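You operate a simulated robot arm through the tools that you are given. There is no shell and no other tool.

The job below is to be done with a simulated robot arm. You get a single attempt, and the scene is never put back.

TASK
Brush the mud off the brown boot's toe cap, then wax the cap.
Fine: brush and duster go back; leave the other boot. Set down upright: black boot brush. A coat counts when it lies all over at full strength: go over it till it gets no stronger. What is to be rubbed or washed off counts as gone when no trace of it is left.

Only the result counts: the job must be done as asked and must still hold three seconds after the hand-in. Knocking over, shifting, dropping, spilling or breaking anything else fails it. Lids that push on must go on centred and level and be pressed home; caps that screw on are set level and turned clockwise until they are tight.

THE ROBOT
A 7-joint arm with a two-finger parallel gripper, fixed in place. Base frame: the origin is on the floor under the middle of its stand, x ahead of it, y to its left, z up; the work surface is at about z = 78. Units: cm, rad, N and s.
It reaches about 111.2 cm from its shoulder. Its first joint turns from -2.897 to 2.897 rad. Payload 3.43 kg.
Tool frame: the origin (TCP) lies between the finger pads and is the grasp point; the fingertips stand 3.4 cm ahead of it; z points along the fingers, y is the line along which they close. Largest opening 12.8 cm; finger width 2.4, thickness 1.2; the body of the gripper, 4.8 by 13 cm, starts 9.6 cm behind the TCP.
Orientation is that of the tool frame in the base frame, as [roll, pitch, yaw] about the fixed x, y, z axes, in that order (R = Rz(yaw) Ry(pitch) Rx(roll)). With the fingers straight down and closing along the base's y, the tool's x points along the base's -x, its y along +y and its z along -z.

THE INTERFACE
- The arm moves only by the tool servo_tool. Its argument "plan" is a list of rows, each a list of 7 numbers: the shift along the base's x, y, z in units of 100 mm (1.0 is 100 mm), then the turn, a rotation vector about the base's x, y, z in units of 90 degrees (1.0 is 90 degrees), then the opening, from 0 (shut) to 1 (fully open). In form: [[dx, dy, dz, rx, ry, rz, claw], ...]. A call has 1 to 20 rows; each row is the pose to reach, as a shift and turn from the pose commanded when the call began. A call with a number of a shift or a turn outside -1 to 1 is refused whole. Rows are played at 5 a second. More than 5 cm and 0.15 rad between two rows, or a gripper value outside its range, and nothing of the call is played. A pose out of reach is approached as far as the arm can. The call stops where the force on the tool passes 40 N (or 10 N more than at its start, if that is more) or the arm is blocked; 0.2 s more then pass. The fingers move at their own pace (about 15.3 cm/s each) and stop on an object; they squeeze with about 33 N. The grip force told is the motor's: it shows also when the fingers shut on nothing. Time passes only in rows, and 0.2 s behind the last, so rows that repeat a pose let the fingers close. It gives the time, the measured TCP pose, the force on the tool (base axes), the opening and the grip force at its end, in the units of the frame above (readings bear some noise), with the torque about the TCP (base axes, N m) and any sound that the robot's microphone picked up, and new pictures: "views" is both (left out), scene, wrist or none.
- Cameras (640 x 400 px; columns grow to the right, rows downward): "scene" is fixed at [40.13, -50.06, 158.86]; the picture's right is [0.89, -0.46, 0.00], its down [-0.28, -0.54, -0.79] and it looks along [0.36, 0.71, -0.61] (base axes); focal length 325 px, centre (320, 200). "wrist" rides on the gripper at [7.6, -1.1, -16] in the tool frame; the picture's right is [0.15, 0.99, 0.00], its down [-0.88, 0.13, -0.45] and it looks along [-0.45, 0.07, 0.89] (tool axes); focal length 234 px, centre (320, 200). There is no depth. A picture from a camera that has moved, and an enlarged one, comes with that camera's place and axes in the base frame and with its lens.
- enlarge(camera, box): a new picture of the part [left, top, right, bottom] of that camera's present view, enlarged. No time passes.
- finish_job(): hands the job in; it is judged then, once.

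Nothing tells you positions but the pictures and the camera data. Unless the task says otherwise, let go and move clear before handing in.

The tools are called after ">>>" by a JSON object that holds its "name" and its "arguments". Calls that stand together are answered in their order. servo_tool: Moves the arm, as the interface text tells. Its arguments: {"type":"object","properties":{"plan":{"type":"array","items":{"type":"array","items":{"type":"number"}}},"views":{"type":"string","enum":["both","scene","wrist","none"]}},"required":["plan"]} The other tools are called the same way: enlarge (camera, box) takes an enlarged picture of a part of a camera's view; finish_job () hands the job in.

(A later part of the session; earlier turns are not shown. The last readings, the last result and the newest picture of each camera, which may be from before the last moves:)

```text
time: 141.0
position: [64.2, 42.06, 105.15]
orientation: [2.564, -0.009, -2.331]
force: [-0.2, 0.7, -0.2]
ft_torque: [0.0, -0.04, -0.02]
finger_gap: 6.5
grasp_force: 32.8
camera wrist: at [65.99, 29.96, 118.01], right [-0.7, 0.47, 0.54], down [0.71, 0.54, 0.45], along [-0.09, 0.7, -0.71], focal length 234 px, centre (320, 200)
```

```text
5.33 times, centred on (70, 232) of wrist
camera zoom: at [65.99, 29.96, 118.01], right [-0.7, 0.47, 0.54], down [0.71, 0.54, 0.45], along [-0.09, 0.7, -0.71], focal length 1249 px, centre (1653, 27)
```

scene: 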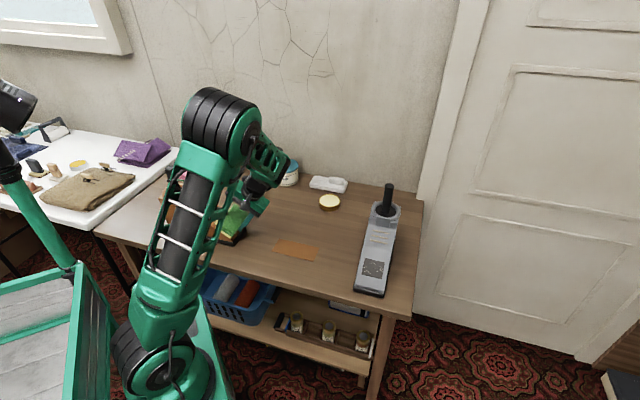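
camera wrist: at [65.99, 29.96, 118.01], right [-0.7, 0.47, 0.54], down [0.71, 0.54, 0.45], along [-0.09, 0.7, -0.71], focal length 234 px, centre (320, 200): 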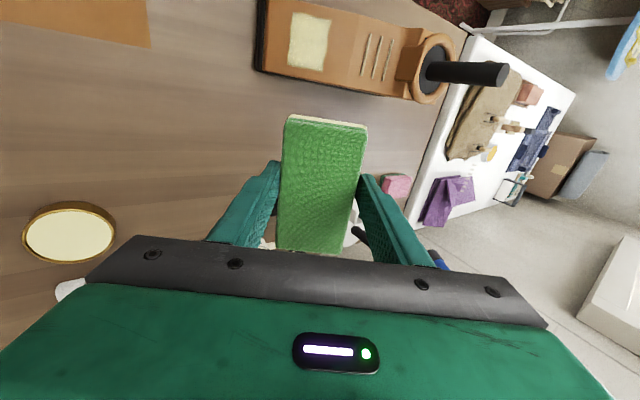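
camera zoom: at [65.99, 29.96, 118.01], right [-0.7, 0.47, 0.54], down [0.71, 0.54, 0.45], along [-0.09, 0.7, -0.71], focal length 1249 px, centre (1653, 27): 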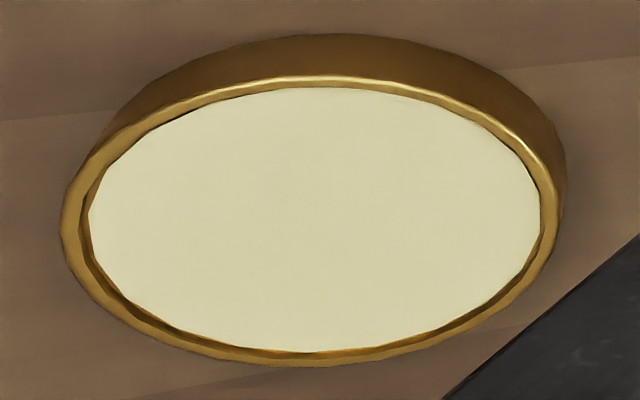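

>>> {"name": "enlarge", "arguments": {"camera": "wrist", "box": [285, 8, 330, 36]}}

>>> {"name": "enlarge", "arguments": {"camera": "wrist", "box": [280, 40, 330, 75]}}

```text
14.22 times, centred on (308, 22) of wrist
camera zoom: at [65.99, 29.96, 118.01], right [-0.7, 0.47, 0.54], down [0.71, 0.54, 0.45], along [-0.09, 0.7, -0.71], focal length 3330 px, centre (498, 2732)
```

zoom: 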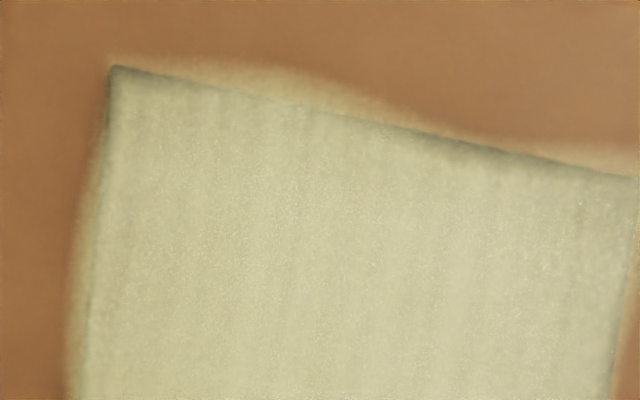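

```text
11.43 times, centred on (305, 58) of wrist
camera zoom: at [65.99, 29.96, 118.01], right [-0.7, 0.47, 0.54], down [0.71, 0.54, 0.45], along [-0.09, 0.7, -0.71], focal length 2676 px, centre (491, 1829)
```

zoom: 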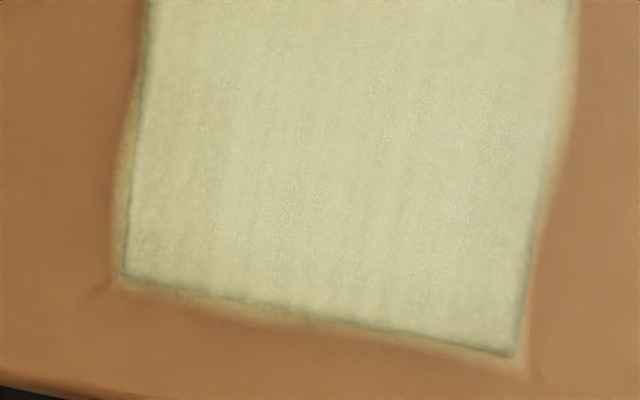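

The coat looks uniform and near the tin's colour; the ragged rim is just the coat's soft edge. To confirm it's no longer getting stronger, I'll do another set of strokes and compare from this same viewpoint.

>>> {"name": "servo_tool", "arguments": {"plan": [[-0.1, -0.1, -0.25, 0, 0, 0, 0], [-0.2, -0.2, -0.5, 0, 0, 0, 0], [-0.35, -0.35, -0.7, 0, 0, 0, 0], [-0.5, -0.5, -0.9, 0, 0, 0, 0]], "views": "none"}}

>>> {"name": "servo_tool", "arguments": {"plan": [[-0.25, 0.05, -0.15, 0, 0, 0, 0], [-0.5, 0.11, -0.3, 0, 0, 0, 0], [-0.7, 0.17, -0.48, 0, 0, 0, 0], [-0.8787, 0.2264, -0.6813, 0, 0, 0, 0], [-0.8787, 0.2264, -0.6813, 0, 0, 0, 0]], "views": "none"}}

>>> {"name": "servo_tool", "arguments": {"plan": [[0.016, -0.0157, -0.0386, 0, 0, 0, 0], [0.0339, -0.0334, -0.0731, 0, 0, 0, 0], [0.0616, -0.0609, -0.1047, 0, 0, 0, 0], [0.0902, -0.0891, -0.1347, 0, 0, 0, 0], [0.1192, -0.1177, -0.1638, 0, 0, 0, 0], [0.1489, -0.147, -0.1913, 0, 0, 0, 0], [0.1787, -0.1764, -0.2187, 0, 0, 0, 0]], "views": "none"}}

```text
time: 142.0
position: [59.03, 36.96, 96.1]
orientation: [2.564, -0.006, -2.331]
force: [0.2, 0.2, -1.2]
ft_torque: [0.0, 0.0, 0.01]
finger_gap: 6.48
grasp_force: 33.2
```

```text
time: 143.2
position: [49.86, 39.32, 89.41]
orientation: [2.564, -0.006, -2.331]
force: [-0.2, 0.2, -0.9]
ft_torque: [-0.01, 0.0, 0.02]
finger_gap: 6.51
grasp_force: 33.3
```

```text
time: 144.8
position: [51.93, 37.46, 87.16]
orientation: [2.563, -0.002, -2.331]
force: [6.5, -3.2, 37.9]
ft_torque: [0.27, 0.31, -0.03]
finger_gap: 6.5
grasp_force: 32.5
```

The force is high this time (about 38 N), so I'm lifting off immediately.

>>> {"name": "servo_tool", "arguments": {"plan": [[0.004, -0.004, 0.0083, 0, 0, 0, 0], [0.0196, -0.0194, 0.0417, 0, 0, 0, 0], [0.04, -0.04, 0.083, 0, 0, 0, 0]], "views": "scene"}}

>>> {"name": "enlarge", "arguments": {"camera": "scene", "box": [200, 195, 264, 255]}}

```text
time: 145.6
position: [52.37, 36.88, 87.8]
orientation: [2.565, -0.008, -2.33]
force: [0.1, 0.5, -0.3]
ft_torque: [-0.02, -0.02, -0.01]
finger_gap: 6.52
grasp_force: 32.9
```

scene: 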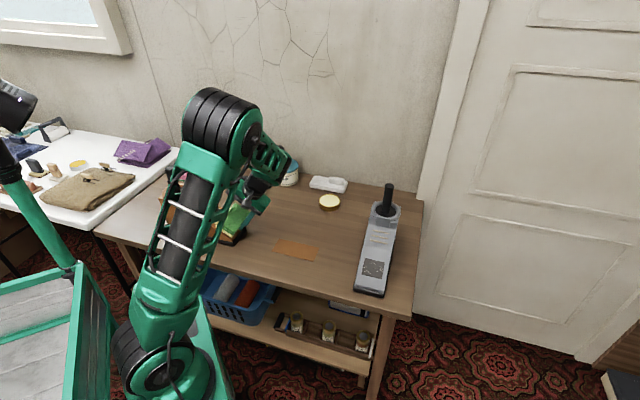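

```text
6.67 times, centred on (232, 225) of scene
camera zoom: at [40.13, -50.06, 158.86], right [0.89, -0.46, 0.0], down [-0.28, -0.54, -0.79], along [0.36, 0.71, -0.61], focal length 2168 px, centre (907, 33)
```

zoom: 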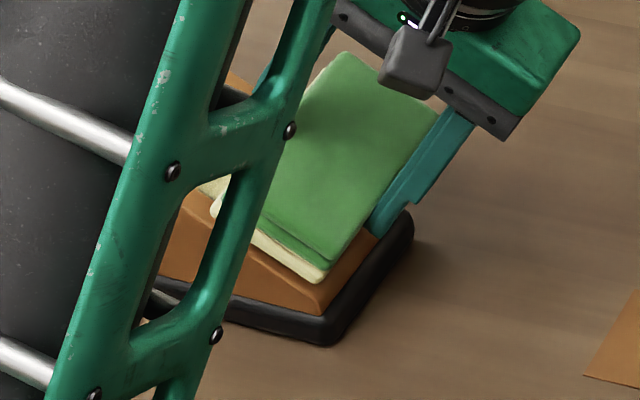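

The boot didn't move, so only my height reference drifted. I'll repeat the stroke about 1.2 mm higher.

>>> {"name": "servo_tool", "arguments": {"plan": [[-0.12, 0.12, 0.1, 0, 0, 0, 0], [-0.214, 0.2117, 0.1457, 0, 0, 0, 0], [-0.198, 0.196, 0.1071, 0, 0, 0, 0], [-0.1801, 0.1783, 0.0726, 0, 0, 0, 0], [-0.1524, 0.1508, 0.041, 0, 0, 0, 0], [-0.1238, 0.1226, 0.011, 0, 0, 0, 0], [-0.0948, 0.094, -0.0181, 0, 0, 0, 0], [-0.0651, 0.0647, -0.0456, 0, 0, 0, 0], [-0.0353, 0.0353, -0.073, 0, 0, 0, 0]], "views": "none"}}

```text
time: 147.6
position: [52.05, 37.21, 87.3]
orientation: [2.563, -0.006, -2.329]
force: [0.1, -0.2, -0.8]
ft_torque: [-0.02, 0.02, 0.01]
finger_gap: 6.49
grasp_force: 33.6
```

No contact at that height, so I'll take it 1 mm lower.

>>> {"name": "servo_tool", "arguments": {"plan": [[0.0196, -0.0194, 0.0417, 0, 0, 0, 0], [-0.08, 0.079, 0.135, 0, 0, 0, 0], [-0.1787, 0.1764, 0.2187, 0, 0, 0, 0], [-0.1627, 0.1607, 0.1801, 0, 0, 0, 0], [-0.1448, 0.143, 0.1456, 0, 0, 0, 0], [-0.1202, 0.1186, 0.1073, 0, 0, 0, 0], [-0.0924, 0.0912, 0.0757, 0, 0, 0, 0], [-0.0634, 0.0626, 0.0466, 0, 0, 0, 0], [-0.0337, 0.0333, 0.0191, 0, 0, 0, 0], [-0.0039, 0.0039, -0.0083, 0, 0, 0, 0]], "views": "none"}}

```text
time: 149.8
position: [51.93, 37.44, 87.13]
orientation: [2.562, -0.006, -2.331]
force: [2.8, -2.3, 24.3]
ft_torque: [-0.04, 0.11, 0.04]
finger_gap: 6.46
grasp_force: 32.9
```

Flush contact at about 22 N with the boot steady. Two more of this cycle, very slightly lighter.

>>> {"name": "servo_tool", "arguments": {"plan": [[0.0196, -0.0194, 0.0417, 0, 0, 0, 0], [-0.08, 0.079, 0.135, 0, 0, 0, 0], [-0.1775, 0.1752, 0.2212, 0, 0, 0, 0], [-0.1615, 0.1595, 0.1826, 0, 0, 0, 0], [-0.1436, 0.1418, 0.1481, 0, 0, 0, 0], [-0.1159, 0.1143, 0.1165, 0, 0, 0, 0], [-0.0873, 0.0861, 0.0865, 0, 0, 0, 0], [-0.0583, 0.0575, 0.0574, 0, 0, 0, 0], [-0.0286, 0.0282, 0.0299, 0, 0, 0, 0], [0.0012, -0.0012, 0.0025, 0, 0, 0, 0]], "views": "none"}}

```text
time: 152.0
position: [52.0, 37.26, 86.99]
orientation: [2.562, -0.009, -2.329]
force: [1.6, -1.3, 6.6]
ft_torque: [0.03, -0.08, -0.03]
finger_gap: 6.5
grasp_force: 33.4
```

>>> {"name": "servo_tool", "arguments": {"plan": [[0.0196, -0.0194, 0.0417, 0, 0, 0, 0], [-0.08, 0.079, 0.135, 0, 0, 0, 0], [-0.1787, 0.1764, 0.2187, 0, 0, 0, 0], [-0.1627, 0.1607, 0.1801, 0, 0, 0, 0], [-0.1448, 0.143, 0.1456, 0, 0, 0, 0], [-0.1187, 0.1171, 0.1107, 0, 0, 0, 0], [-0.0905, 0.0892, 0.0798, 0, 0, 0, 0], [-0.0615, 0.0606, 0.0507, 0, 0, 0, 0], [-0.0318, 0.0313, 0.0232, 0, 0, 0, 0], [-0.002, 0.0019, -0.0042, 0, 0, 0, 0]], "views": "none"}}

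>>> {"name": "servo_tool", "arguments": {"plan": [[0.0236, -0.0233, 0.05, 0, 0, 0, 0], [0.2, -0.1, 0.25, 0, 0, 0, 0], [0.45, -0.1, 0.5, 0, 0, 0, 0], [0.75, 0.0, 0.8, 0, 0, 0, 0], [1.0, 0.15, 1.0, 0, 0, 0, 0]], "views": "none"}}

>>> {"name": "servo_tool", "arguments": {"plan": [[0.2, 0.2, 0.2, 0, 0, 0, 0], [0.2, 0.3, 0.5, 0, 0, 0, 0], [0.2, 0.3, 0.8, 0, 0, 0, 0], [0.2, 0.3, 0.8, 0, 0, 0, 0]], "views": "wrist"}}

>>> {"name": "enlarge", "arguments": {"camera": "wrist", "box": [275, 5, 345, 75]}}

>>> {"name": "enlarge", "arguments": {"camera": "wrist", "box": [280, 40, 330, 75]}}

>>> {"name": "enlarge", "arguments": {"camera": "wrist", "box": [285, 8, 330, 36]}}

```text
time: 154.2
position: [51.93, 37.41, 87.19]
orientation: [2.561, -0.005, -2.33]
force: [1.7, -2.3, 13.7]
ft_torque: [-0.07, 0.02, 0.02]
finger_gap: 6.5
grasp_force: 33.1
```

```text
time: 155.4
position: [61.95, 38.94, 97.12]
orientation: [2.564, -0.008, -2.331]
force: [0.2, 0.0, -1.6]
ft_torque: [-0.02, -0.01, 0.0]
finger_gap: 6.48
grasp_force: 33.0
```

```text
time: 156.4
position: [63.93, 41.81, 105.2]
orientation: [2.564, -0.006, -2.328]
force: [0.4, -0.3, -0.6]
ft_torque: [-0.01, -0.01, 0.02]
finger_gap: 6.49
grasp_force: 33.0
camera wrist: at [65.76, 29.84, 118.04], right [-0.7, 0.47, 0.54], down [0.71, 0.54, 0.45], along [-0.09, 0.7, -0.71], focal length 234 px, centre (320, 200)
```

wrist: 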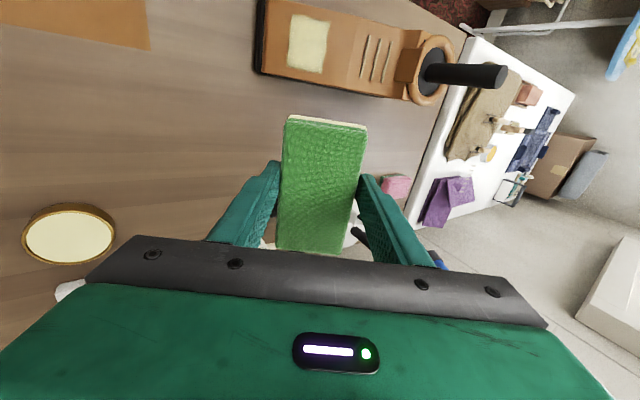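

```text
5.71 times, centred on (310, 40) of wrist
camera zoom: at [65.76, 29.84, 118.04], right [-0.7, 0.47, 0.54], down [0.71, 0.54, 0.45], along [-0.09, 0.7, -0.71], focal length 1338 px, centre (377, 1114)
```

zoom: 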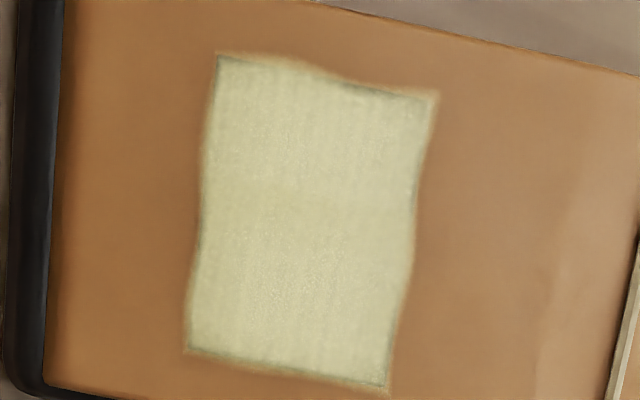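

```text
11.43 times, centred on (305, 58) of wrist
camera zoom: at [65.76, 29.84, 118.04], right [-0.7, 0.47, 0.54], down [0.71, 0.54, 0.45], along [-0.09, 0.7, -0.71], focal length 2676 px, centre (491, 1829)
```

zoom: 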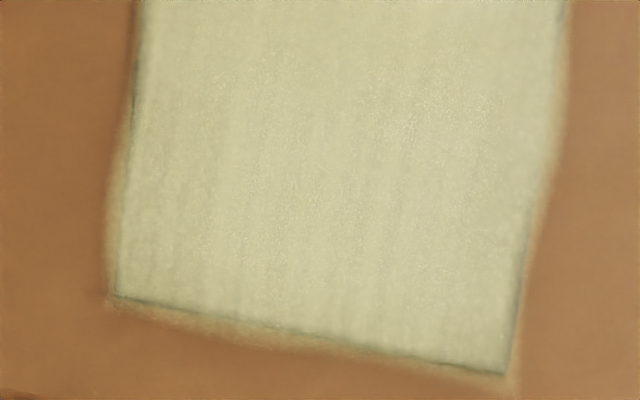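

```text
14.22 times, centred on (308, 22) of wrist
camera zoom: at [65.76, 29.84, 118.04], right [-0.7, 0.47, 0.54], down [0.71, 0.54, 0.45], along [-0.09, 0.7, -0.71], focal length 3330 px, centre (498, 2732)
```

zoom: 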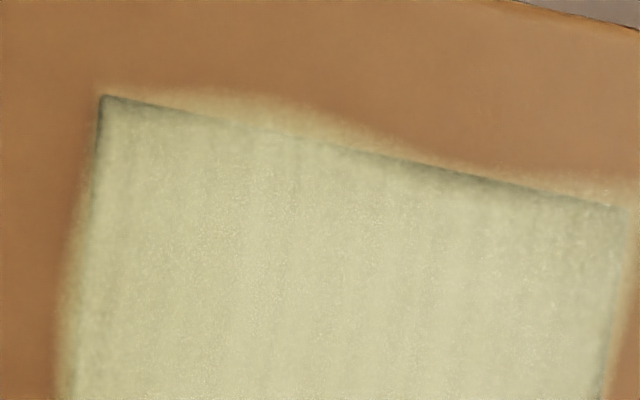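

No further change between the last two inspections, so the coat seems saturated. I'll check whether the cloth still carries wax, i.e. that it didn't simply run dry.

>>> {"name": "servo_tool", "arguments": {"plan": [[0, 0, 0, 0, 0, 0, 0]], "views": "scene"}}

>>> {"name": "enlarge", "arguments": {"camera": "scene", "box": [230, 120, 330, 200]}}

>>> {"name": "enlarge", "arguments": {"camera": "wrist", "box": [260, 100, 390, 260]}}

```text
time: 156.8
position: [64.01, 41.89, 105.21]
orientation: [2.564, -0.006, -2.33]
force: [-0.8, -0.5, -0.3]
ft_torque: [0.0, -0.01, -0.03]
finger_gap: 6.5
grasp_force: 33.3
```

scene: 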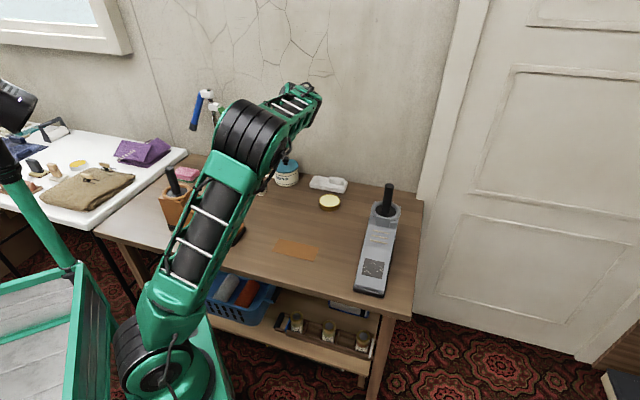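

```text
5.00 times, centred on (280, 160) of scene
camera zoom: at [40.13, -50.06, 158.86], right [0.89, -0.46, 0.0], down [-0.28, -0.54, -0.79], along [0.36, 0.71, -0.61], focal length 1626 px, centre (520, 400)
```

zoom: 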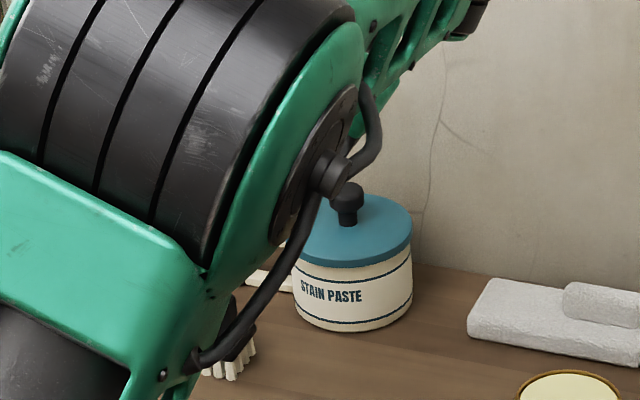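

```text
2.50 times, centred on (325, 180) of wrist
camera zoom: at [65.74, 29.85, 118.02], right [-0.7, 0.47, 0.54], down [0.71, 0.55, 0.45], along [-0.09, 0.7, -0.71], focal length 585 px, centre (308, 250)
```

zoom: 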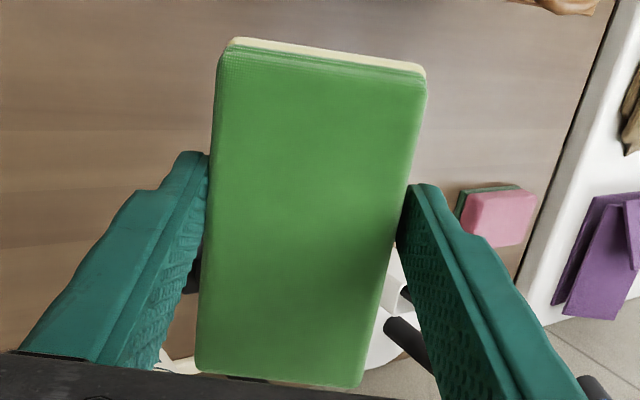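

The cloth still carries wax, so the coat is saturated rather than starved. Now I'm returning the duster: level out first, then turn back by 90° while moving above its place.

>>> {"name": "servo_tool", "arguments": {"plan": [[0.05, 0, 0, -0.05, -0.0539, 0, 0], [0.1, 0, 0, -0.1, -0.1078, 0, 0], [0.15, 0, 0, -0.15, -0.1617, 0, 0], [0.2, 0, 0, -0.2, -0.2156, 0, 0], [0.25, 0, 0, -0.25, -0.2695, 0, 0], [0.25, 0, 0, -0.25, -0.2695, 0, 0]], "views": "none"}}

>>> {"name": "servo_tool", "arguments": {"plan": [[0.085, 0.068, 0, 0, 0, -0.083, 0], [0.17, 0.136, 0, 0, 0, -0.166, 0], [0.255, 0.205, 0, 0, 0, -0.25, 0], [0.34, 0.273, 0, 0, 0, -0.333, 0], [0.425, 0.34, 0, 0, 0, -0.416, 0], [0.51, 0.41, 0, 0, 0, -0.5, 0], [0.6, 0.478, 0, 0, 0, -0.583, 0], [0.68, 0.546, 0, 0, 0, -0.666, 0], [0.76, 0.615, 0, 0, 0, -0.75, 0], [0.85, 0.683, 0, 0, 0, -0.833, 0], [0.93, 0.75, 0, 0, 0, -0.916, 0], [1.0, 0.82, 0, 0, 0, -1.0, 0], [1.0, 0.82, 0, 0, 0, -1.0, 0]], "views": "both"}}

```text
time: 158.2
position: [66.54, 41.74, 105.15]
orientation: [3.141, 0.001, -2.332]
force: [0.1, -0.7, -0.2]
ft_torque: [0.02, 0.01, -0.01]
finger_gap: 6.49
grasp_force: 32.9
```

```text
time: 161.0
position: [76.61, 50.1, 105.05]
orientation: [-3.141, -0.002, 2.38]
force: [1.4, 0.1, -0.3]
ft_torque: [0.0, 0.03, 0.01]
finger_gap: 6.52
grasp_force: 32.8
camera wrist: at [70.2, 54.61, 121.04], right [0.58, 0.82, 0.0], down [0.73, -0.51, 0.46], along [0.37, -0.26, -0.89], focal length 234 px, centre (320, 200)
```

scene: 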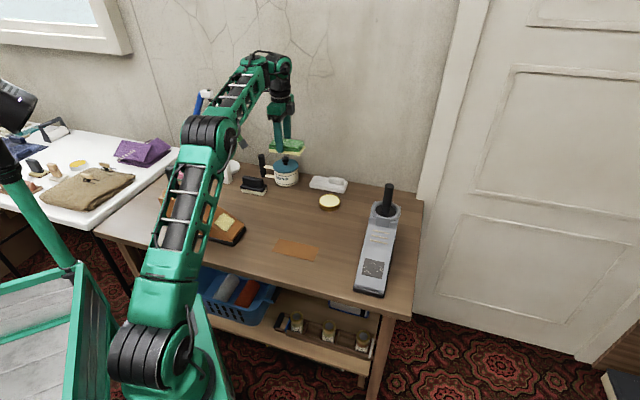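
wrist: 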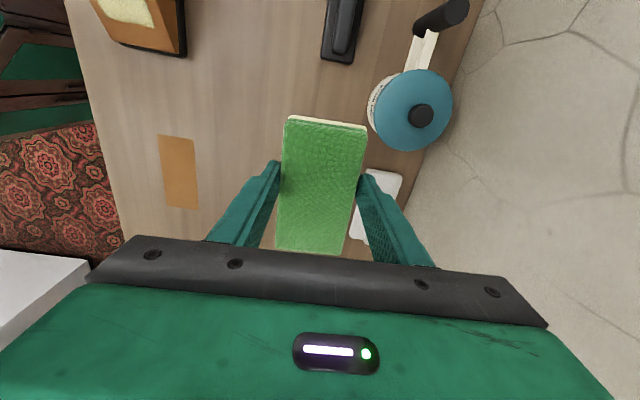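

I'm over the duster's place and need only a small correction (0.5 cm in x, 0.9° in yaw). I'll descend in stages.

>>> {"name": "servo_tool", "arguments": {"plan": [[0.047, 0.009, -0.3, 0, 0, -0.0102, 0], [0.047, 0.009, -0.6, 0, 0, -0.0102, 0], [0.047, 0.009, -0.9, 0, 0, -0.0102, 0], [0.047, 0.009, -1.0, 0, 0, -0.0102, 0]], "views": "none"}}

>>> {"name": "servo_tool", "arguments": {"plan": [[0, 0, -0.3, 0, 0, 0, 0], [0, 0, -0.6, 0, 0, 0, 0], [0, 0, -0.85, 0, 0, 0, 0], [0, 0, -0.95, 0, 0, 0, 0], [0, 0, -0.95, 0, 0, 0, 0]], "views": "both"}}

>>> {"name": "enlarge", "arguments": {"camera": "scene", "box": [265, 150, 345, 215]}}

```text
time: 162.0
position: [76.86, 50.08, 95.01]
orientation: [3.141, -0.001, 2.364]
force: [0.4, 0.0, -1.2]
ft_torque: [0.03, -0.03, -0.02]
finger_gap: 6.53
grasp_force: 33.4
```

```text
time: 163.2
position: [76.96, 50.08, 85.52]
orientation: [3.14, 0.002, 2.364]
force: [0.0, -0.4, 0.2]
ft_torque: [0.05, 0.0, 0.0]
finger_gap: 6.49
grasp_force: 32.8
camera wrist: at [70.68, 54.68, 101.52], right [0.59, 0.81, 0.0], down [0.72, -0.52, 0.46], along [0.37, -0.27, -0.89], focal length 234 px, centre (320, 200)
```

scene: 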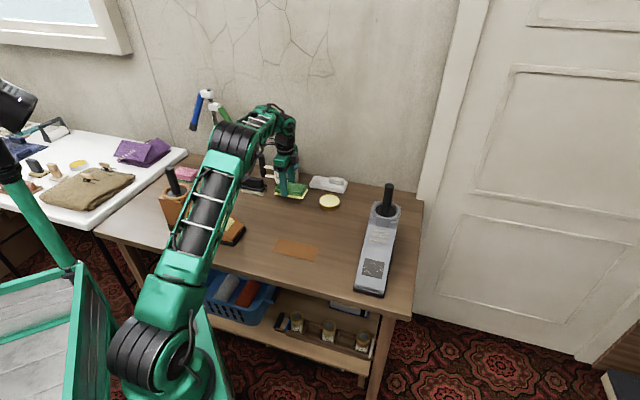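
wrist: 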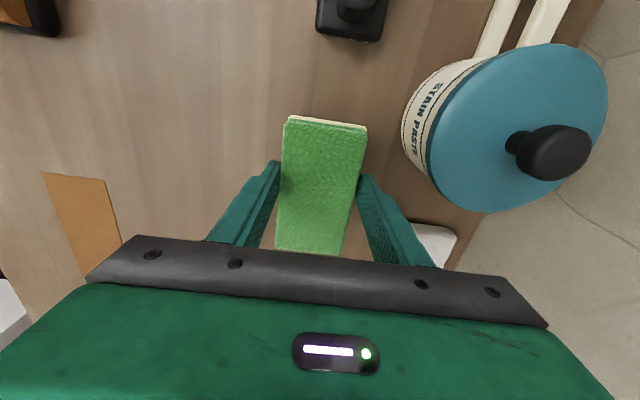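

```text
6.15 times, centred on (305, 182) of scene
camera zoom: at [40.13, -50.06, 158.86], right [0.89, -0.46, 0.0], down [-0.28, -0.54, -0.79], along [0.36, 0.71, -0.61], focal length 2002 px, centre (412, 308)
```

zoom: 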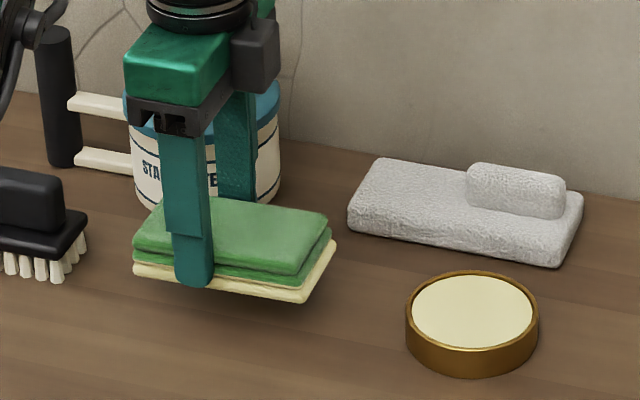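

The duster is level and about 3 cm above its spot. I'm lowering gently.

>>> {"name": "servo_tool", "arguments": {"plan": [[0.01, 0.01, -0.1, 0, 0, 0, 0], [0.01, 0.01, -0.2, 0, 0, 0, 0], [0.01, 0.01, -0.26, 0, 0, 0, 0], [0.01, 0.01, -0.28, 0, 0, 0, 0], [0.01, 0.01, -0.28, 0, 0, 0, 0]], "views": "none"}}

>>> {"name": "servo_tool", "arguments": {"plan": [[0, 0, -0.008, 0, 0, 0, 0], [0, 0, -0.016, 0, 0, 0, 0], [0, 0, -0.016, 0, 0, 0, 0]], "views": "none"}}

```text
time: 164.4
position: [77.06, 50.24, 82.71]
orientation: [3.14, -0.001, 2.364]
force: [0.5, 0.2, -1.0]
ft_torque: [-0.03, -0.02, 0.01]
finger_gap: 6.5
grasp_force: 32.8
```

```text
time: 165.2
position: [77.1, 50.32, 82.52]
orientation: [-3.142, 0.0, 2.365]
force: [0.5, 0.2, -0.3]
ft_torque: [-0.03, 0.05, 0.0]
finger_gap: 6.48
grasp_force: 33.0
```

>>> {"name": "servo_tool", "arguments": {"plan": [[0, 0, -0.01, 0, 0, 0, 0], [0, 0, -0.01, 0, 0, 0, 0]], "views": "none"}}

```text
time: 165.8
position: [77.15, 50.18, 82.43]
orientation: [3.141, -0.001, 2.367]
force: [0.2, 0.9, -0.9]
ft_torque: [0.06, -0.01, -0.03]
finger_gap: 6.5
grasp_force: 32.7
```

>>> {"name": "servo_tool", "arguments": {"plan": [[0, 0, -0.008, 0, 0, 0, 0], [0, 0, -0.008, 0, 0, 0, 0]], "views": "none"}}

```text
time: 166.4
position: [77.13, 50.3, 82.49]
orientation: [-3.14, -0.001, 2.364]
force: [0.1, -0.2, 2.2]
ft_torque: [0.14, 0.11, -0.03]
finger_gap: 6.5
grasp_force: 33.3
```

It's just touching the table now. A half-millimetre more to seat it, then I release and rise.

>>> {"name": "servo_tool", "arguments": {"plan": [[0, 0, -0.004, 0, 0, 0, 0], [0, 0, -0.004, 0, 0, 0, 0]], "views": "none"}}

>>> {"name": "servo_tool", "arguments": {"plan": [[0, 0, 0, 0, 0, 0, 0.55], [0, 0, 0, 0, 0, 0, 0.62], [0, 0, 0, 0, 0, 0, 0.7], [0, 0, 0, 0, 0, 0, 0.7], [0, 0, 0.15, 0, 0, 0, 0.7], [0, 0, 0.4, 0, 0, 0, 0.7], [0, 0, 0.7, 0, 0, 0, 0.7], [0, 0, 1.0, 0, 0, 0, 0.7]], "views": "both"}}

>>> {"name": "enlarge", "arguments": {"camera": "scene", "box": [265, 160, 345, 215]}}

>>> {"name": "enlarge", "arguments": {"camera": "scene", "box": [160, 160, 270, 260]}}

```text
time: 167.0
position: [77.08, 50.3, 82.41]
orientation: [3.141, 0.0, 2.364]
force: [-1.0, -0.4, 6.7]
ft_torque: [0.27, 0.3, 0.03]
finger_gap: 6.5
grasp_force: 32.8
```

```text
time: 168.8
position: [77.24, 50.27, 92.41]
orientation: [3.14, 0.0, 2.364]
force: [0.1, -0.3, 0.2]
ft_torque: [-0.02, -0.01, 0.03]
finger_gap: 8.98
grasp_force: 0.0
camera wrist: at [70.84, 54.79, 108.47], right [0.59, 0.81, 0.0], down [0.72, -0.52, 0.46], along [0.37, -0.27, -0.89], focal length 234 px, centre (320, 200)
```

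scene: 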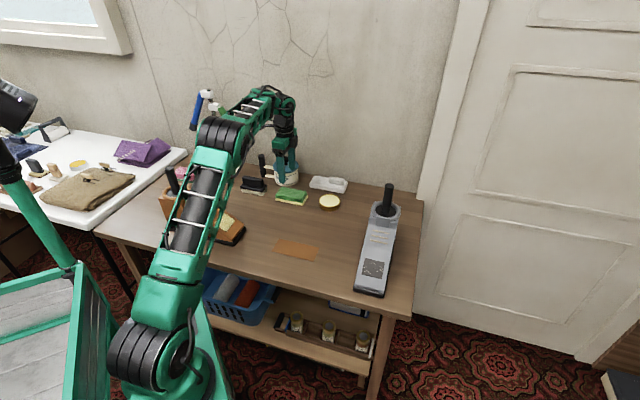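
wrist: 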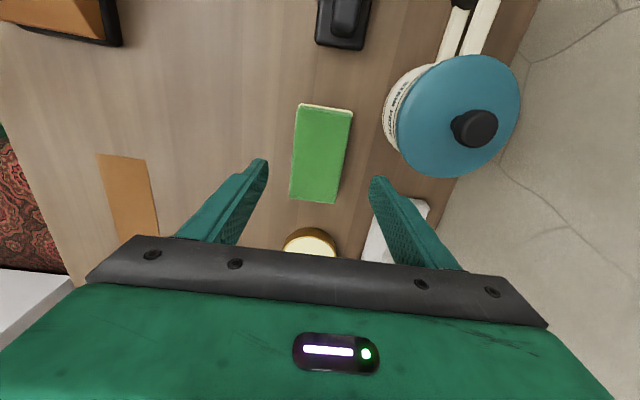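

```text
7.27 times, centred on (305, 188) of scene
camera zoom: at [40.13, -50.06, 158.86], right [0.89, -0.46, 0.0], down [-0.28, -0.54, -0.79], along [0.36, 0.71, -0.61], focal length 2366 px, centre (429, 291)
```

zoom: 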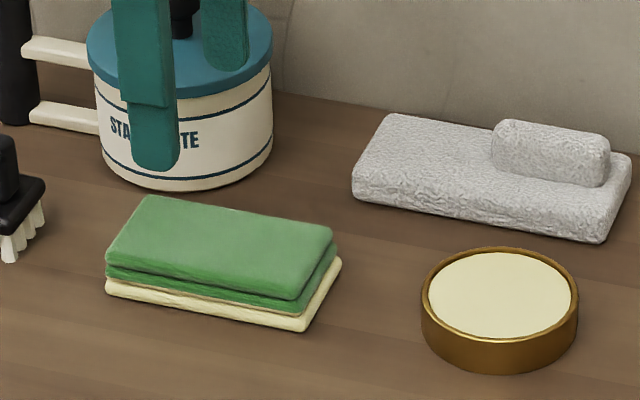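

```text
4.00 times, centred on (215, 210) of scene
camera zoom: at [40.13, -50.06, 158.86], right [0.89, -0.46, 0.0], down [-0.28, -0.54, -0.79], along [0.36, 0.71, -0.61], focal length 1301 px, centre (740, 160)
```

zoom: 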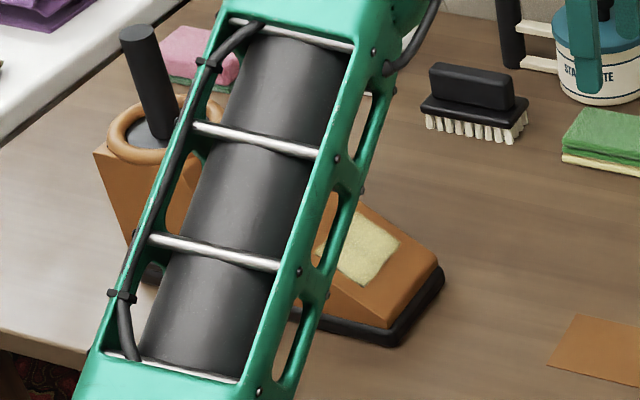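

The duster is back within a millimetre or two of its place and the tin hasn't moved. Now I'll raise the arm and move clear so I can compare the boot's position with the start.

>>> {"name": "servo_tool", "arguments": {"plan": [[0, 0, 0.3, 0, 0, 0, 0.7], [-0.05, -0.05, 0.6, 0, 0, 0.05, 0.6], [-0.2, -0.25, 0.9, 0, 0, 0.1, 0.5], [-0.4, -0.5, 1.0, 0, 0, 0.15, 0.4], [-0.6, -0.75, 1.0, 0, 0, 0.2, 0.3], [-0.8, -1.0, 1.0, 0, 0, 0.25, 0.3]], "views": "none"}}

>>> {"name": "servo_tool", "arguments": {"plan": [[-0.2, -0.25, 0.1, 0, 0, 0.05, 0.3], [-0.4, -0.5, 0.2, 0, 0, 0.1, 0.3], [-0.6, -0.75, 0.3, 0, 0, 0.15, 0.3], [-0.8, -1.0, 0.4, 0, 0, 0.2, 0.3], [-0.9, -1.0, 0.5, 0, 0, 0.245, 0.3]], "views": "both"}}

>>> {"name": "enlarge", "arguments": {"camera": "scene", "box": [200, 195, 264, 255]}}

>>> {"name": "enlarge", "arguments": {"camera": "scene", "box": [140, 150, 260, 250]}}

```text
time: 170.2
position: [68.89, 40.09, 102.35]
orientation: [-3.139, -0.002, 2.761]
force: [0.0, 0.2, 0.1]
ft_torque: [-0.02, -0.01, 0.0]
finger_gap: 3.85
grasp_force: 0.0
```

```text
time: 171.4
position: [60.01, 30.29, 107.36]
orientation: [-3.141, 0.0, -3.139]
force: [0.8, 0.2, 0.0]
ft_torque: [0.02, 0.05, 0.05]
finger_gap: 3.84
grasp_force: 0.0
camera wrist: at [52.42, 29.25, 123.37], right [-0.15, 0.99, 0.0], down [0.88, 0.13, 0.46], along [0.45, 0.07, -0.89], focal length 234 px, centre (320, 200)
```

scene: 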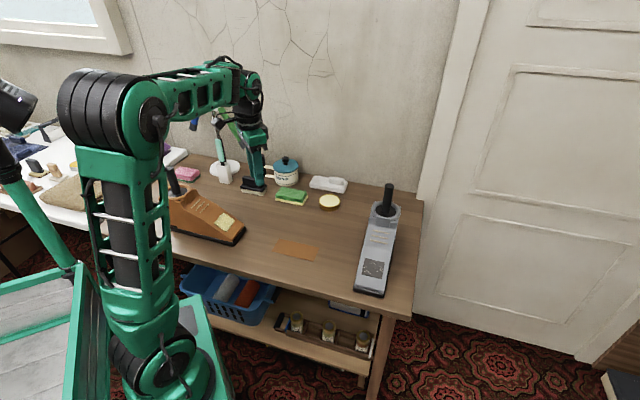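
wrist: 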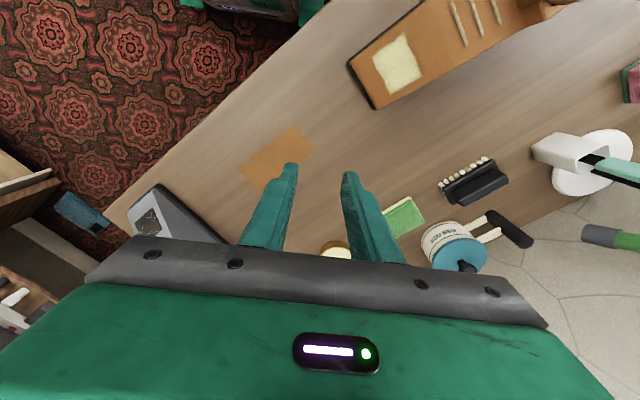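

```text
6.67 times, centred on (232, 225) of scene
camera zoom: at [40.13, -50.06, 158.86], right [0.89, -0.46, 0.0], down [-0.28, -0.54, -0.79], along [0.36, 0.71, -0.61], focal length 2168 px, centre (907, 33)
```

zoom: 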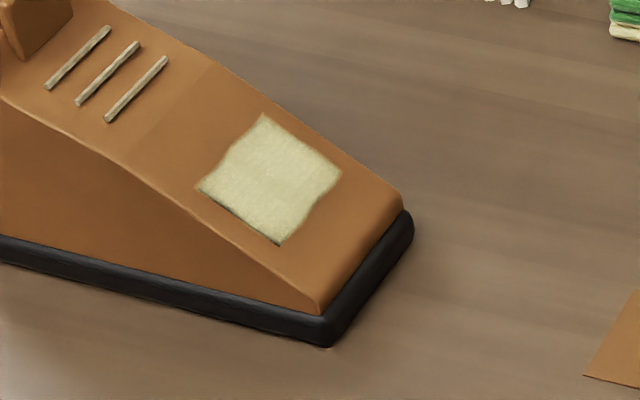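

```text
4.00 times, centred on (200, 200) of scene
camera zoom: at [40.13, -50.06, 158.86], right [0.89, -0.46, 0.0], down [-0.28, -0.54, -0.79], along [0.36, 0.71, -0.61], focal length 1301 px, centre (800, 200)
```

zoom: 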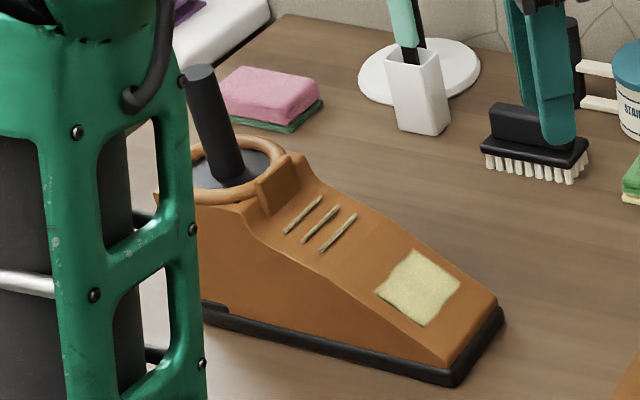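

The boot has slid about 1.3 cm heel-ward overall, with no rotation. I'll zoom in on the finished coat from here and on the wrist view before deciding about nudging the boot back.

>>> {"name": "enlarge", "arguments": {"camera": "scene", "box": [210, 206, 240, 234]}}

>>> {"name": "enlarge", "arguments": {"camera": "wrist", "box": [345, 15, 445, 105]}}

>>> {"name": "enlarge", "arguments": {"camera": "wrist", "box": [365, 25, 435, 95]}}

```text
14.29 times, centred on (225, 220) of scene
camera zoom: at [40.13, -50.06, 158.86], right [0.89, -0.46, 0.0], down [-0.28, -0.54, -0.79], along [0.36, 0.71, -0.61], focal length 4646 px, centre (1677, -86)
```

zoom: 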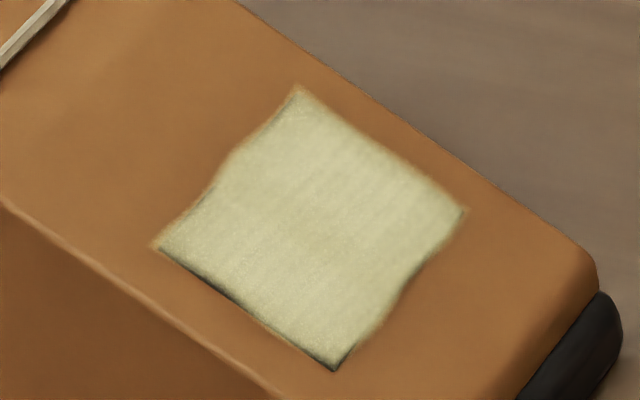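

```text
4.44 times, centred on (395, 60) of wrist
camera zoom: at [52.42, 29.25, 123.37], right [-0.15, 0.99, 0.0], down [0.88, 0.13, 0.46], along [0.45, 0.07, -0.89], focal length 1041 px, centre (-13, 822)
```

zoom: 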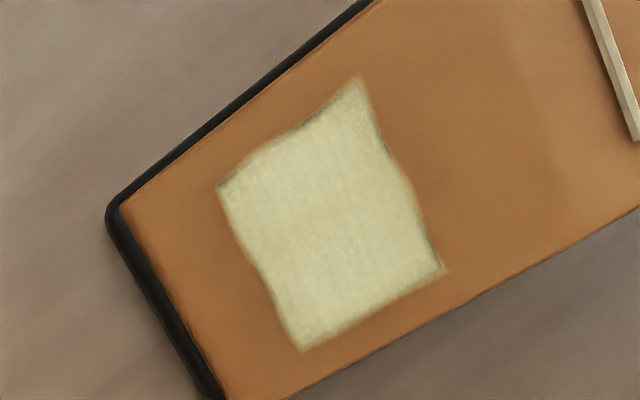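

```text
5.71 times, centred on (400, 60) of wrist
camera zoom: at [52.42, 29.25, 123.37], right [-0.15, 0.99, 0.0], down [0.88, 0.13, 0.46], along [0.45, 0.07, -0.89], focal length 1338 px, centre (-137, 1000)
```

zoom: 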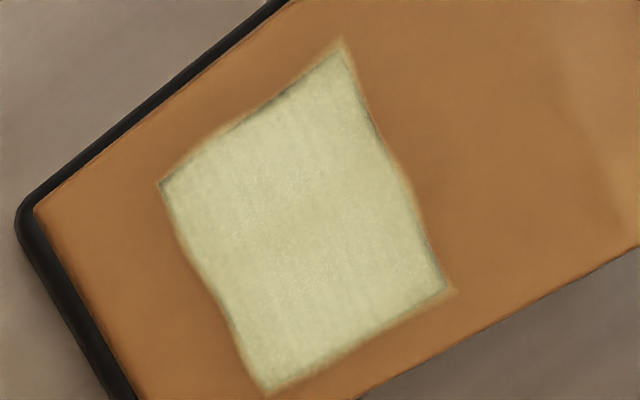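

The coat is uniform and unchanged. Since the boot slid about 1.3 cm, I'd like to nudge it gently back from behind the heel, low down; I'll first go round at height and look at the heel area.

>>> {"name": "servo_tool", "arguments": {"plan": [[-0.05, 0.25, 0.2, 0, 0, -0.06, 0.2], [-0.1, 0.5, 0.4, 0, 0, -0.12, 0.1], [-0.15, 0.75, 0.6, 0, 0, -0.18, 0], [-0.2, 1.0, 0.75, 0, 0, -0.25, 0]], "views": "none"}}

>>> {"name": "servo_tool", "arguments": {"plan": [[-0.2, 0.25, 0, 0, 0, -0.06, 0], [-0.4, 0.5, 0, 0, 0, -0.12, 0], [-0.6, 0.75, 0, 0, 0, -0.18, 0], [-0.8, 1.0, 0, 0, 0, -0.245, 0]], "views": "none"}}

>>> {"name": "servo_tool", "arguments": {"plan": [[-0.15, 0.3, 0, 0, 0, 0, 0], [-0.3, 0.6, 0, 0, 0, 0, 0], [-0.45, 0.9, 0, 0, 0, 0, 0], [-0.6, 1.0, 0, 0, 0, 0, 0], [-0.6, 1.0, 0, 0, 0, 0, 0]], "views": "both"}}

```text
time: 172.4
position: [58.03, 40.21, 114.89]
orientation: [3.14, -0.001, 2.746]
force: [0.1, -0.3, 0.6]
ft_torque: [0.06, 0.03, 0.01]
finger_gap: 0.0
grasp_force: 33.0
```

```text
time: 173.4
position: [50.07, 50.15, 115.14]
orientation: [-3.14, -0.001, 2.363]
force: [-0.3, -0.7, 0.1]
ft_torque: [0.01, 0.05, 0.0]
finger_gap: 0.02
grasp_force: 32.7
```

```text
time: 174.6
position: [44.23, 60.17, 114.79]
orientation: [-3.14, 0.001, 2.364]
force: [0.9, 1.0, -0.3]
ft_torque: [0.0, 0.01, 0.0]
finger_gap: 0.01
grasp_force: 32.7
camera wrist: at [37.85, 64.75, 130.94], right [0.59, 0.81, 0.0], down [0.72, -0.52, 0.46], along [0.37, -0.27, -0.89], focal length 234 px, centre (320, 200)
```

scene: 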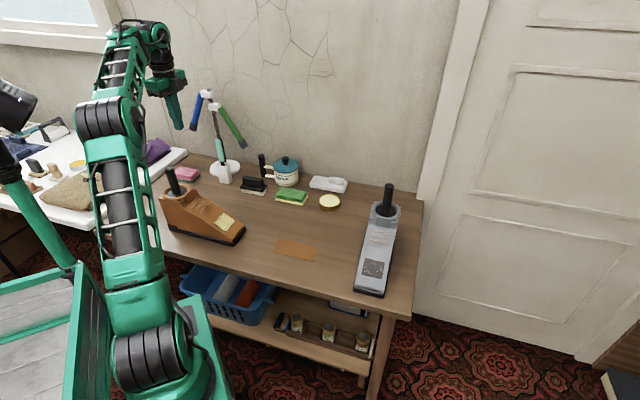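
wrist: 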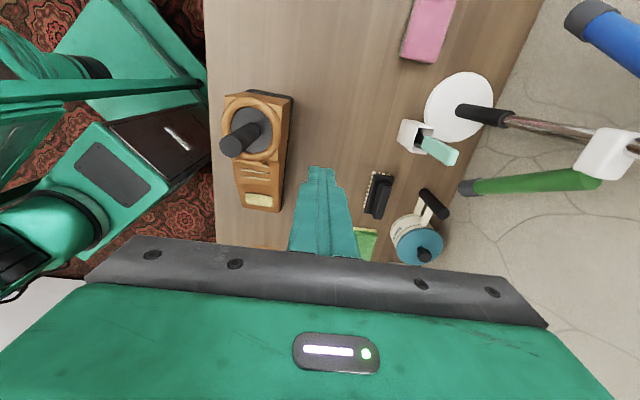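

>>> {"name": "enlarge", "arguments": {"camera": "wrist", "box": [205, 70, 305, 220]}}

>>> {"name": "enlarge", "arguments": {"camera": "scene", "box": [150, 155, 250, 250]}}

```text
2.67 times, centred on (255, 145) of wrist
camera zoom: at [37.85, 64.75, 130.94], right [0.59, 0.81, 0.0], down [0.72, -0.52, 0.46], along [0.37, -0.27, -0.89], focal length 624 px, centre (493, 347)
```

zoom: 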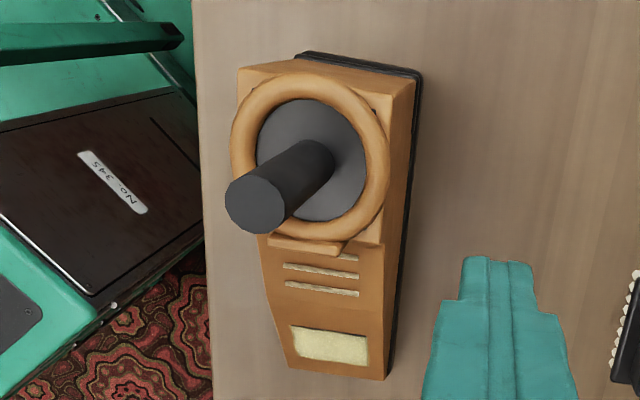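

```text
4.21 times, centred on (200, 202) of scene
camera zoom: at [40.13, -50.06, 158.86], right [0.89, -0.46, 0.0], down [-0.28, -0.54, -0.79], along [0.36, 0.71, -0.61], focal length 1370 px, centre (825, 190)
```

zoom: 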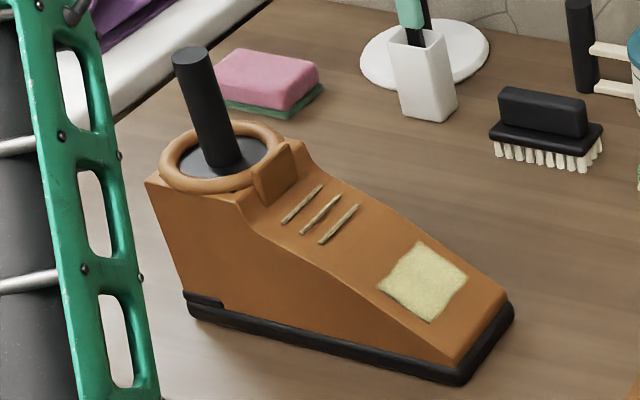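

The heel's back edge is centred around (33.4, 55.8), with clear table behind it. I'll go behind it with closed fingers, tilted so that the tips lead and the gripper body leans away from the boot.

>>> {"name": "servo_tool", "arguments": {"plan": [[-0.3, 0, 0, 0, 0, 0, 0], [-0.6, 0, 0, 0, 0, 0, 0], [-0.85, 0, 0, 0, 0, 0, 0], [-1.0, 0, 0, 0, 0, 0, 0]], "views": "none"}}

>>> {"name": "servo_tool", "arguments": {"plan": [[-0.1, 0, -0.1, -0.04, -0.04, 0, 0], [-0.2, 0, -0.2, -0.08, -0.08, 0, 0], [-0.3, 0, -0.3, -0.12, -0.12, 0, 0], [-0.4, 0, -0.4, -0.16, -0.16, 0, 0], [-0.42, 0, -0.5, -0.1964, -0.1964, 0, 0], [-0.42, 0, -0.5, -0.1964, -0.1964, 0, 0]], "views": "both"}}

```text
time: 175.6
position: [34.35, 60.14, 114.69]
orientation: [3.14, 0.001, 2.358]
force: [0.0, 0.2, 0.1]
ft_torque: [-0.01, 0.02, -0.02]
finger_gap: 0.03
grasp_force: 32.8
```

```text
time: 177.0
position: [30.23, 60.71, 109.42]
orientation: [-3.132, 0.439, 2.364]
force: [-0.2, 0.2, -0.3]
ft_torque: [-0.02, 0.0, -0.01]
finger_gap: 0.0
grasp_force: 33.4
camera wrist: at [19.7, 69.56, 120.74], right [0.6, 0.8, -0.07], down [0.52, -0.33, 0.79], along [0.6, -0.51, -0.61], focal length 234 px, centre (320, 200)
```

scene: 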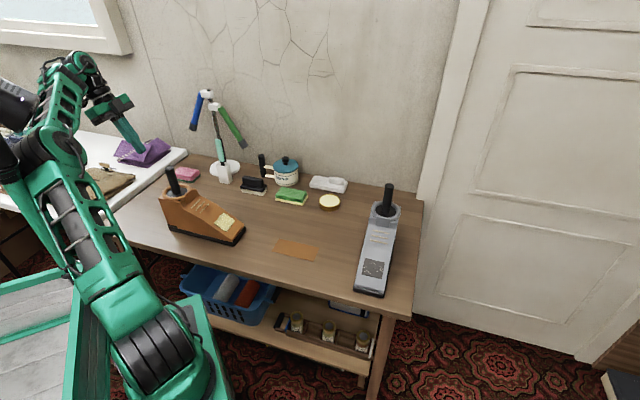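
wrist: 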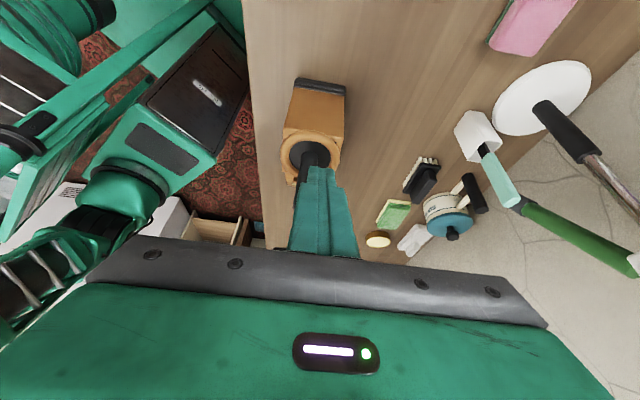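

The tilt is right and nothing is near the fingers. I'm descending behind the heel in stages.

>>> {"name": "servo_tool", "arguments": {"plan": [[-0.02, -0.03, -0.25, 0, 0, 0, 0], [-0.04, -0.06, -0.5, 0, 0, 0, 0], [-0.05, -0.09, -0.75, 0, 0, 0, 0], [-0.05, -0.12, -1.0, 0, 0, 0, 0]], "views": "none"}}

>>> {"name": "servo_tool", "arguments": {"plan": [[0, 0, -0.25, 0, 0, 0, 0], [0, 0, -0.5, 0, 0, 0, 0], [0, 0, -0.75, 0, 0, 0, 0], [0, 0, -0.95, 0, 0, 0, 0], [0, 0, -0.95, 0, 0, 0, 0]], "views": "both"}}

>>> {"name": "enlarge", "arguments": {"camera": "scene", "box": [110, 130, 250, 250]}}

>>> {"name": "enlarge", "arguments": {"camera": "wrist", "box": [220, 60, 420, 260]}}

```text
time: 178.2
position: [31.75, 59.64, 97.64]
orientation: [-3.126, 0.48, 2.323]
force: [0.4, 0.0, -0.3]
ft_torque: [-0.01, -0.06, -0.02]
finger_gap: 0.02
grasp_force: 33.3
stopped in row 4: the arm was blocked; the commanded pose is now the measured one
```

```text
time: 179.4
position: [29.31, 58.83, 89.0]
orientation: [-3.139, 0.471, 2.347]
force: [0.0, 0.0, -0.1]
ft_torque: [0.01, 0.03, 0.03]
finger_gap: 0.01
grasp_force: 33.0
camera wrist: at [18.59, 68.17, 99.93], right [0.62, 0.78, -0.07], down [0.5, -0.32, 0.81], along [0.61, -0.53, -0.59], focal length 234 px, centre (320, 200)
```

scene: 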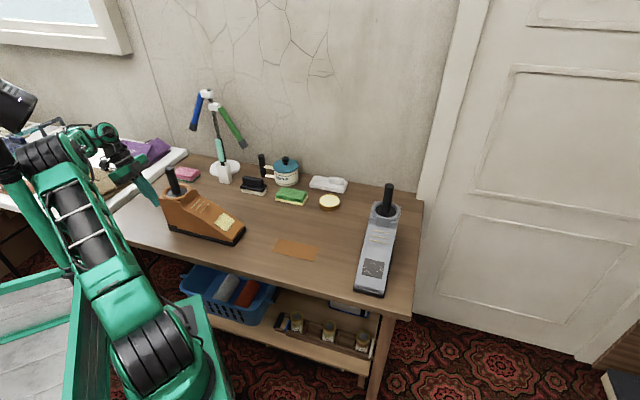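
wrist: 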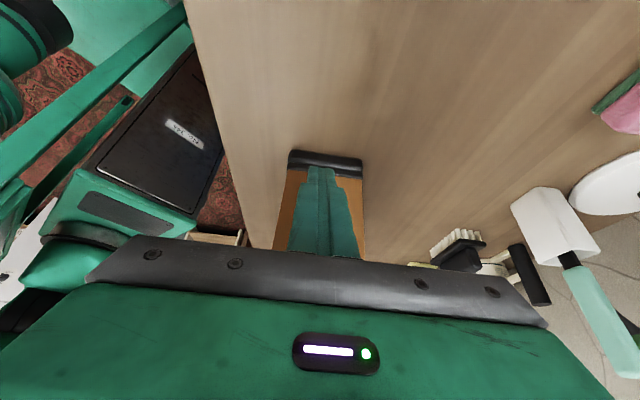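

```text
3.33 times, centred on (180, 190) of scene
camera zoom: at [40.13, -50.06, 158.86], right [0.89, -0.46, 0.0], down [-0.28, -0.54, -0.79], along [0.36, 0.71, -0.61], focal length 1084 px, centre (787, 233)
```

zoom: 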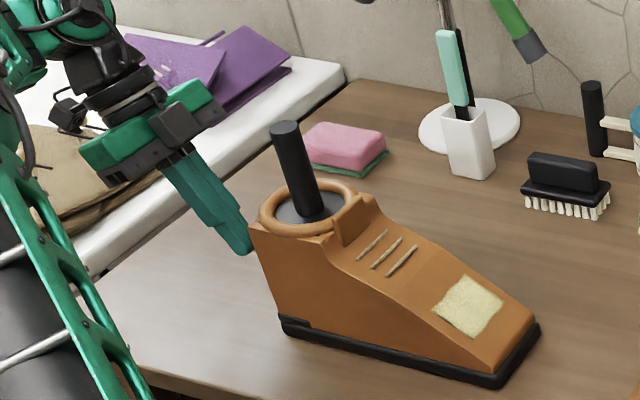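

```text
2.00 times, centred on (320, 160) of wrist
camera zoom: at [18.59, 68.17, 99.93], right [0.62, 0.78, -0.07], down [0.5, -0.32, 0.81], along [0.61, -0.53, -0.59], focal length 468 px, centre (320, 280)
```

zoom: 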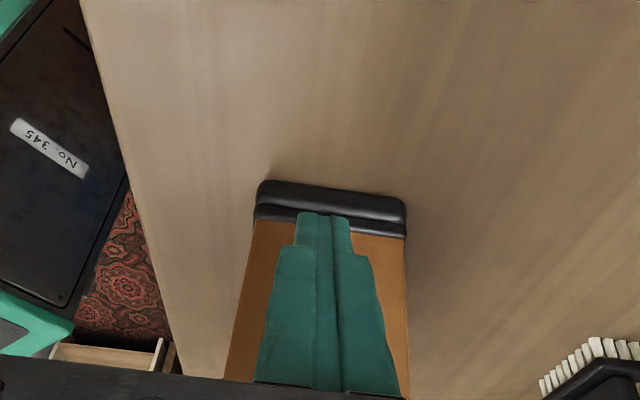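

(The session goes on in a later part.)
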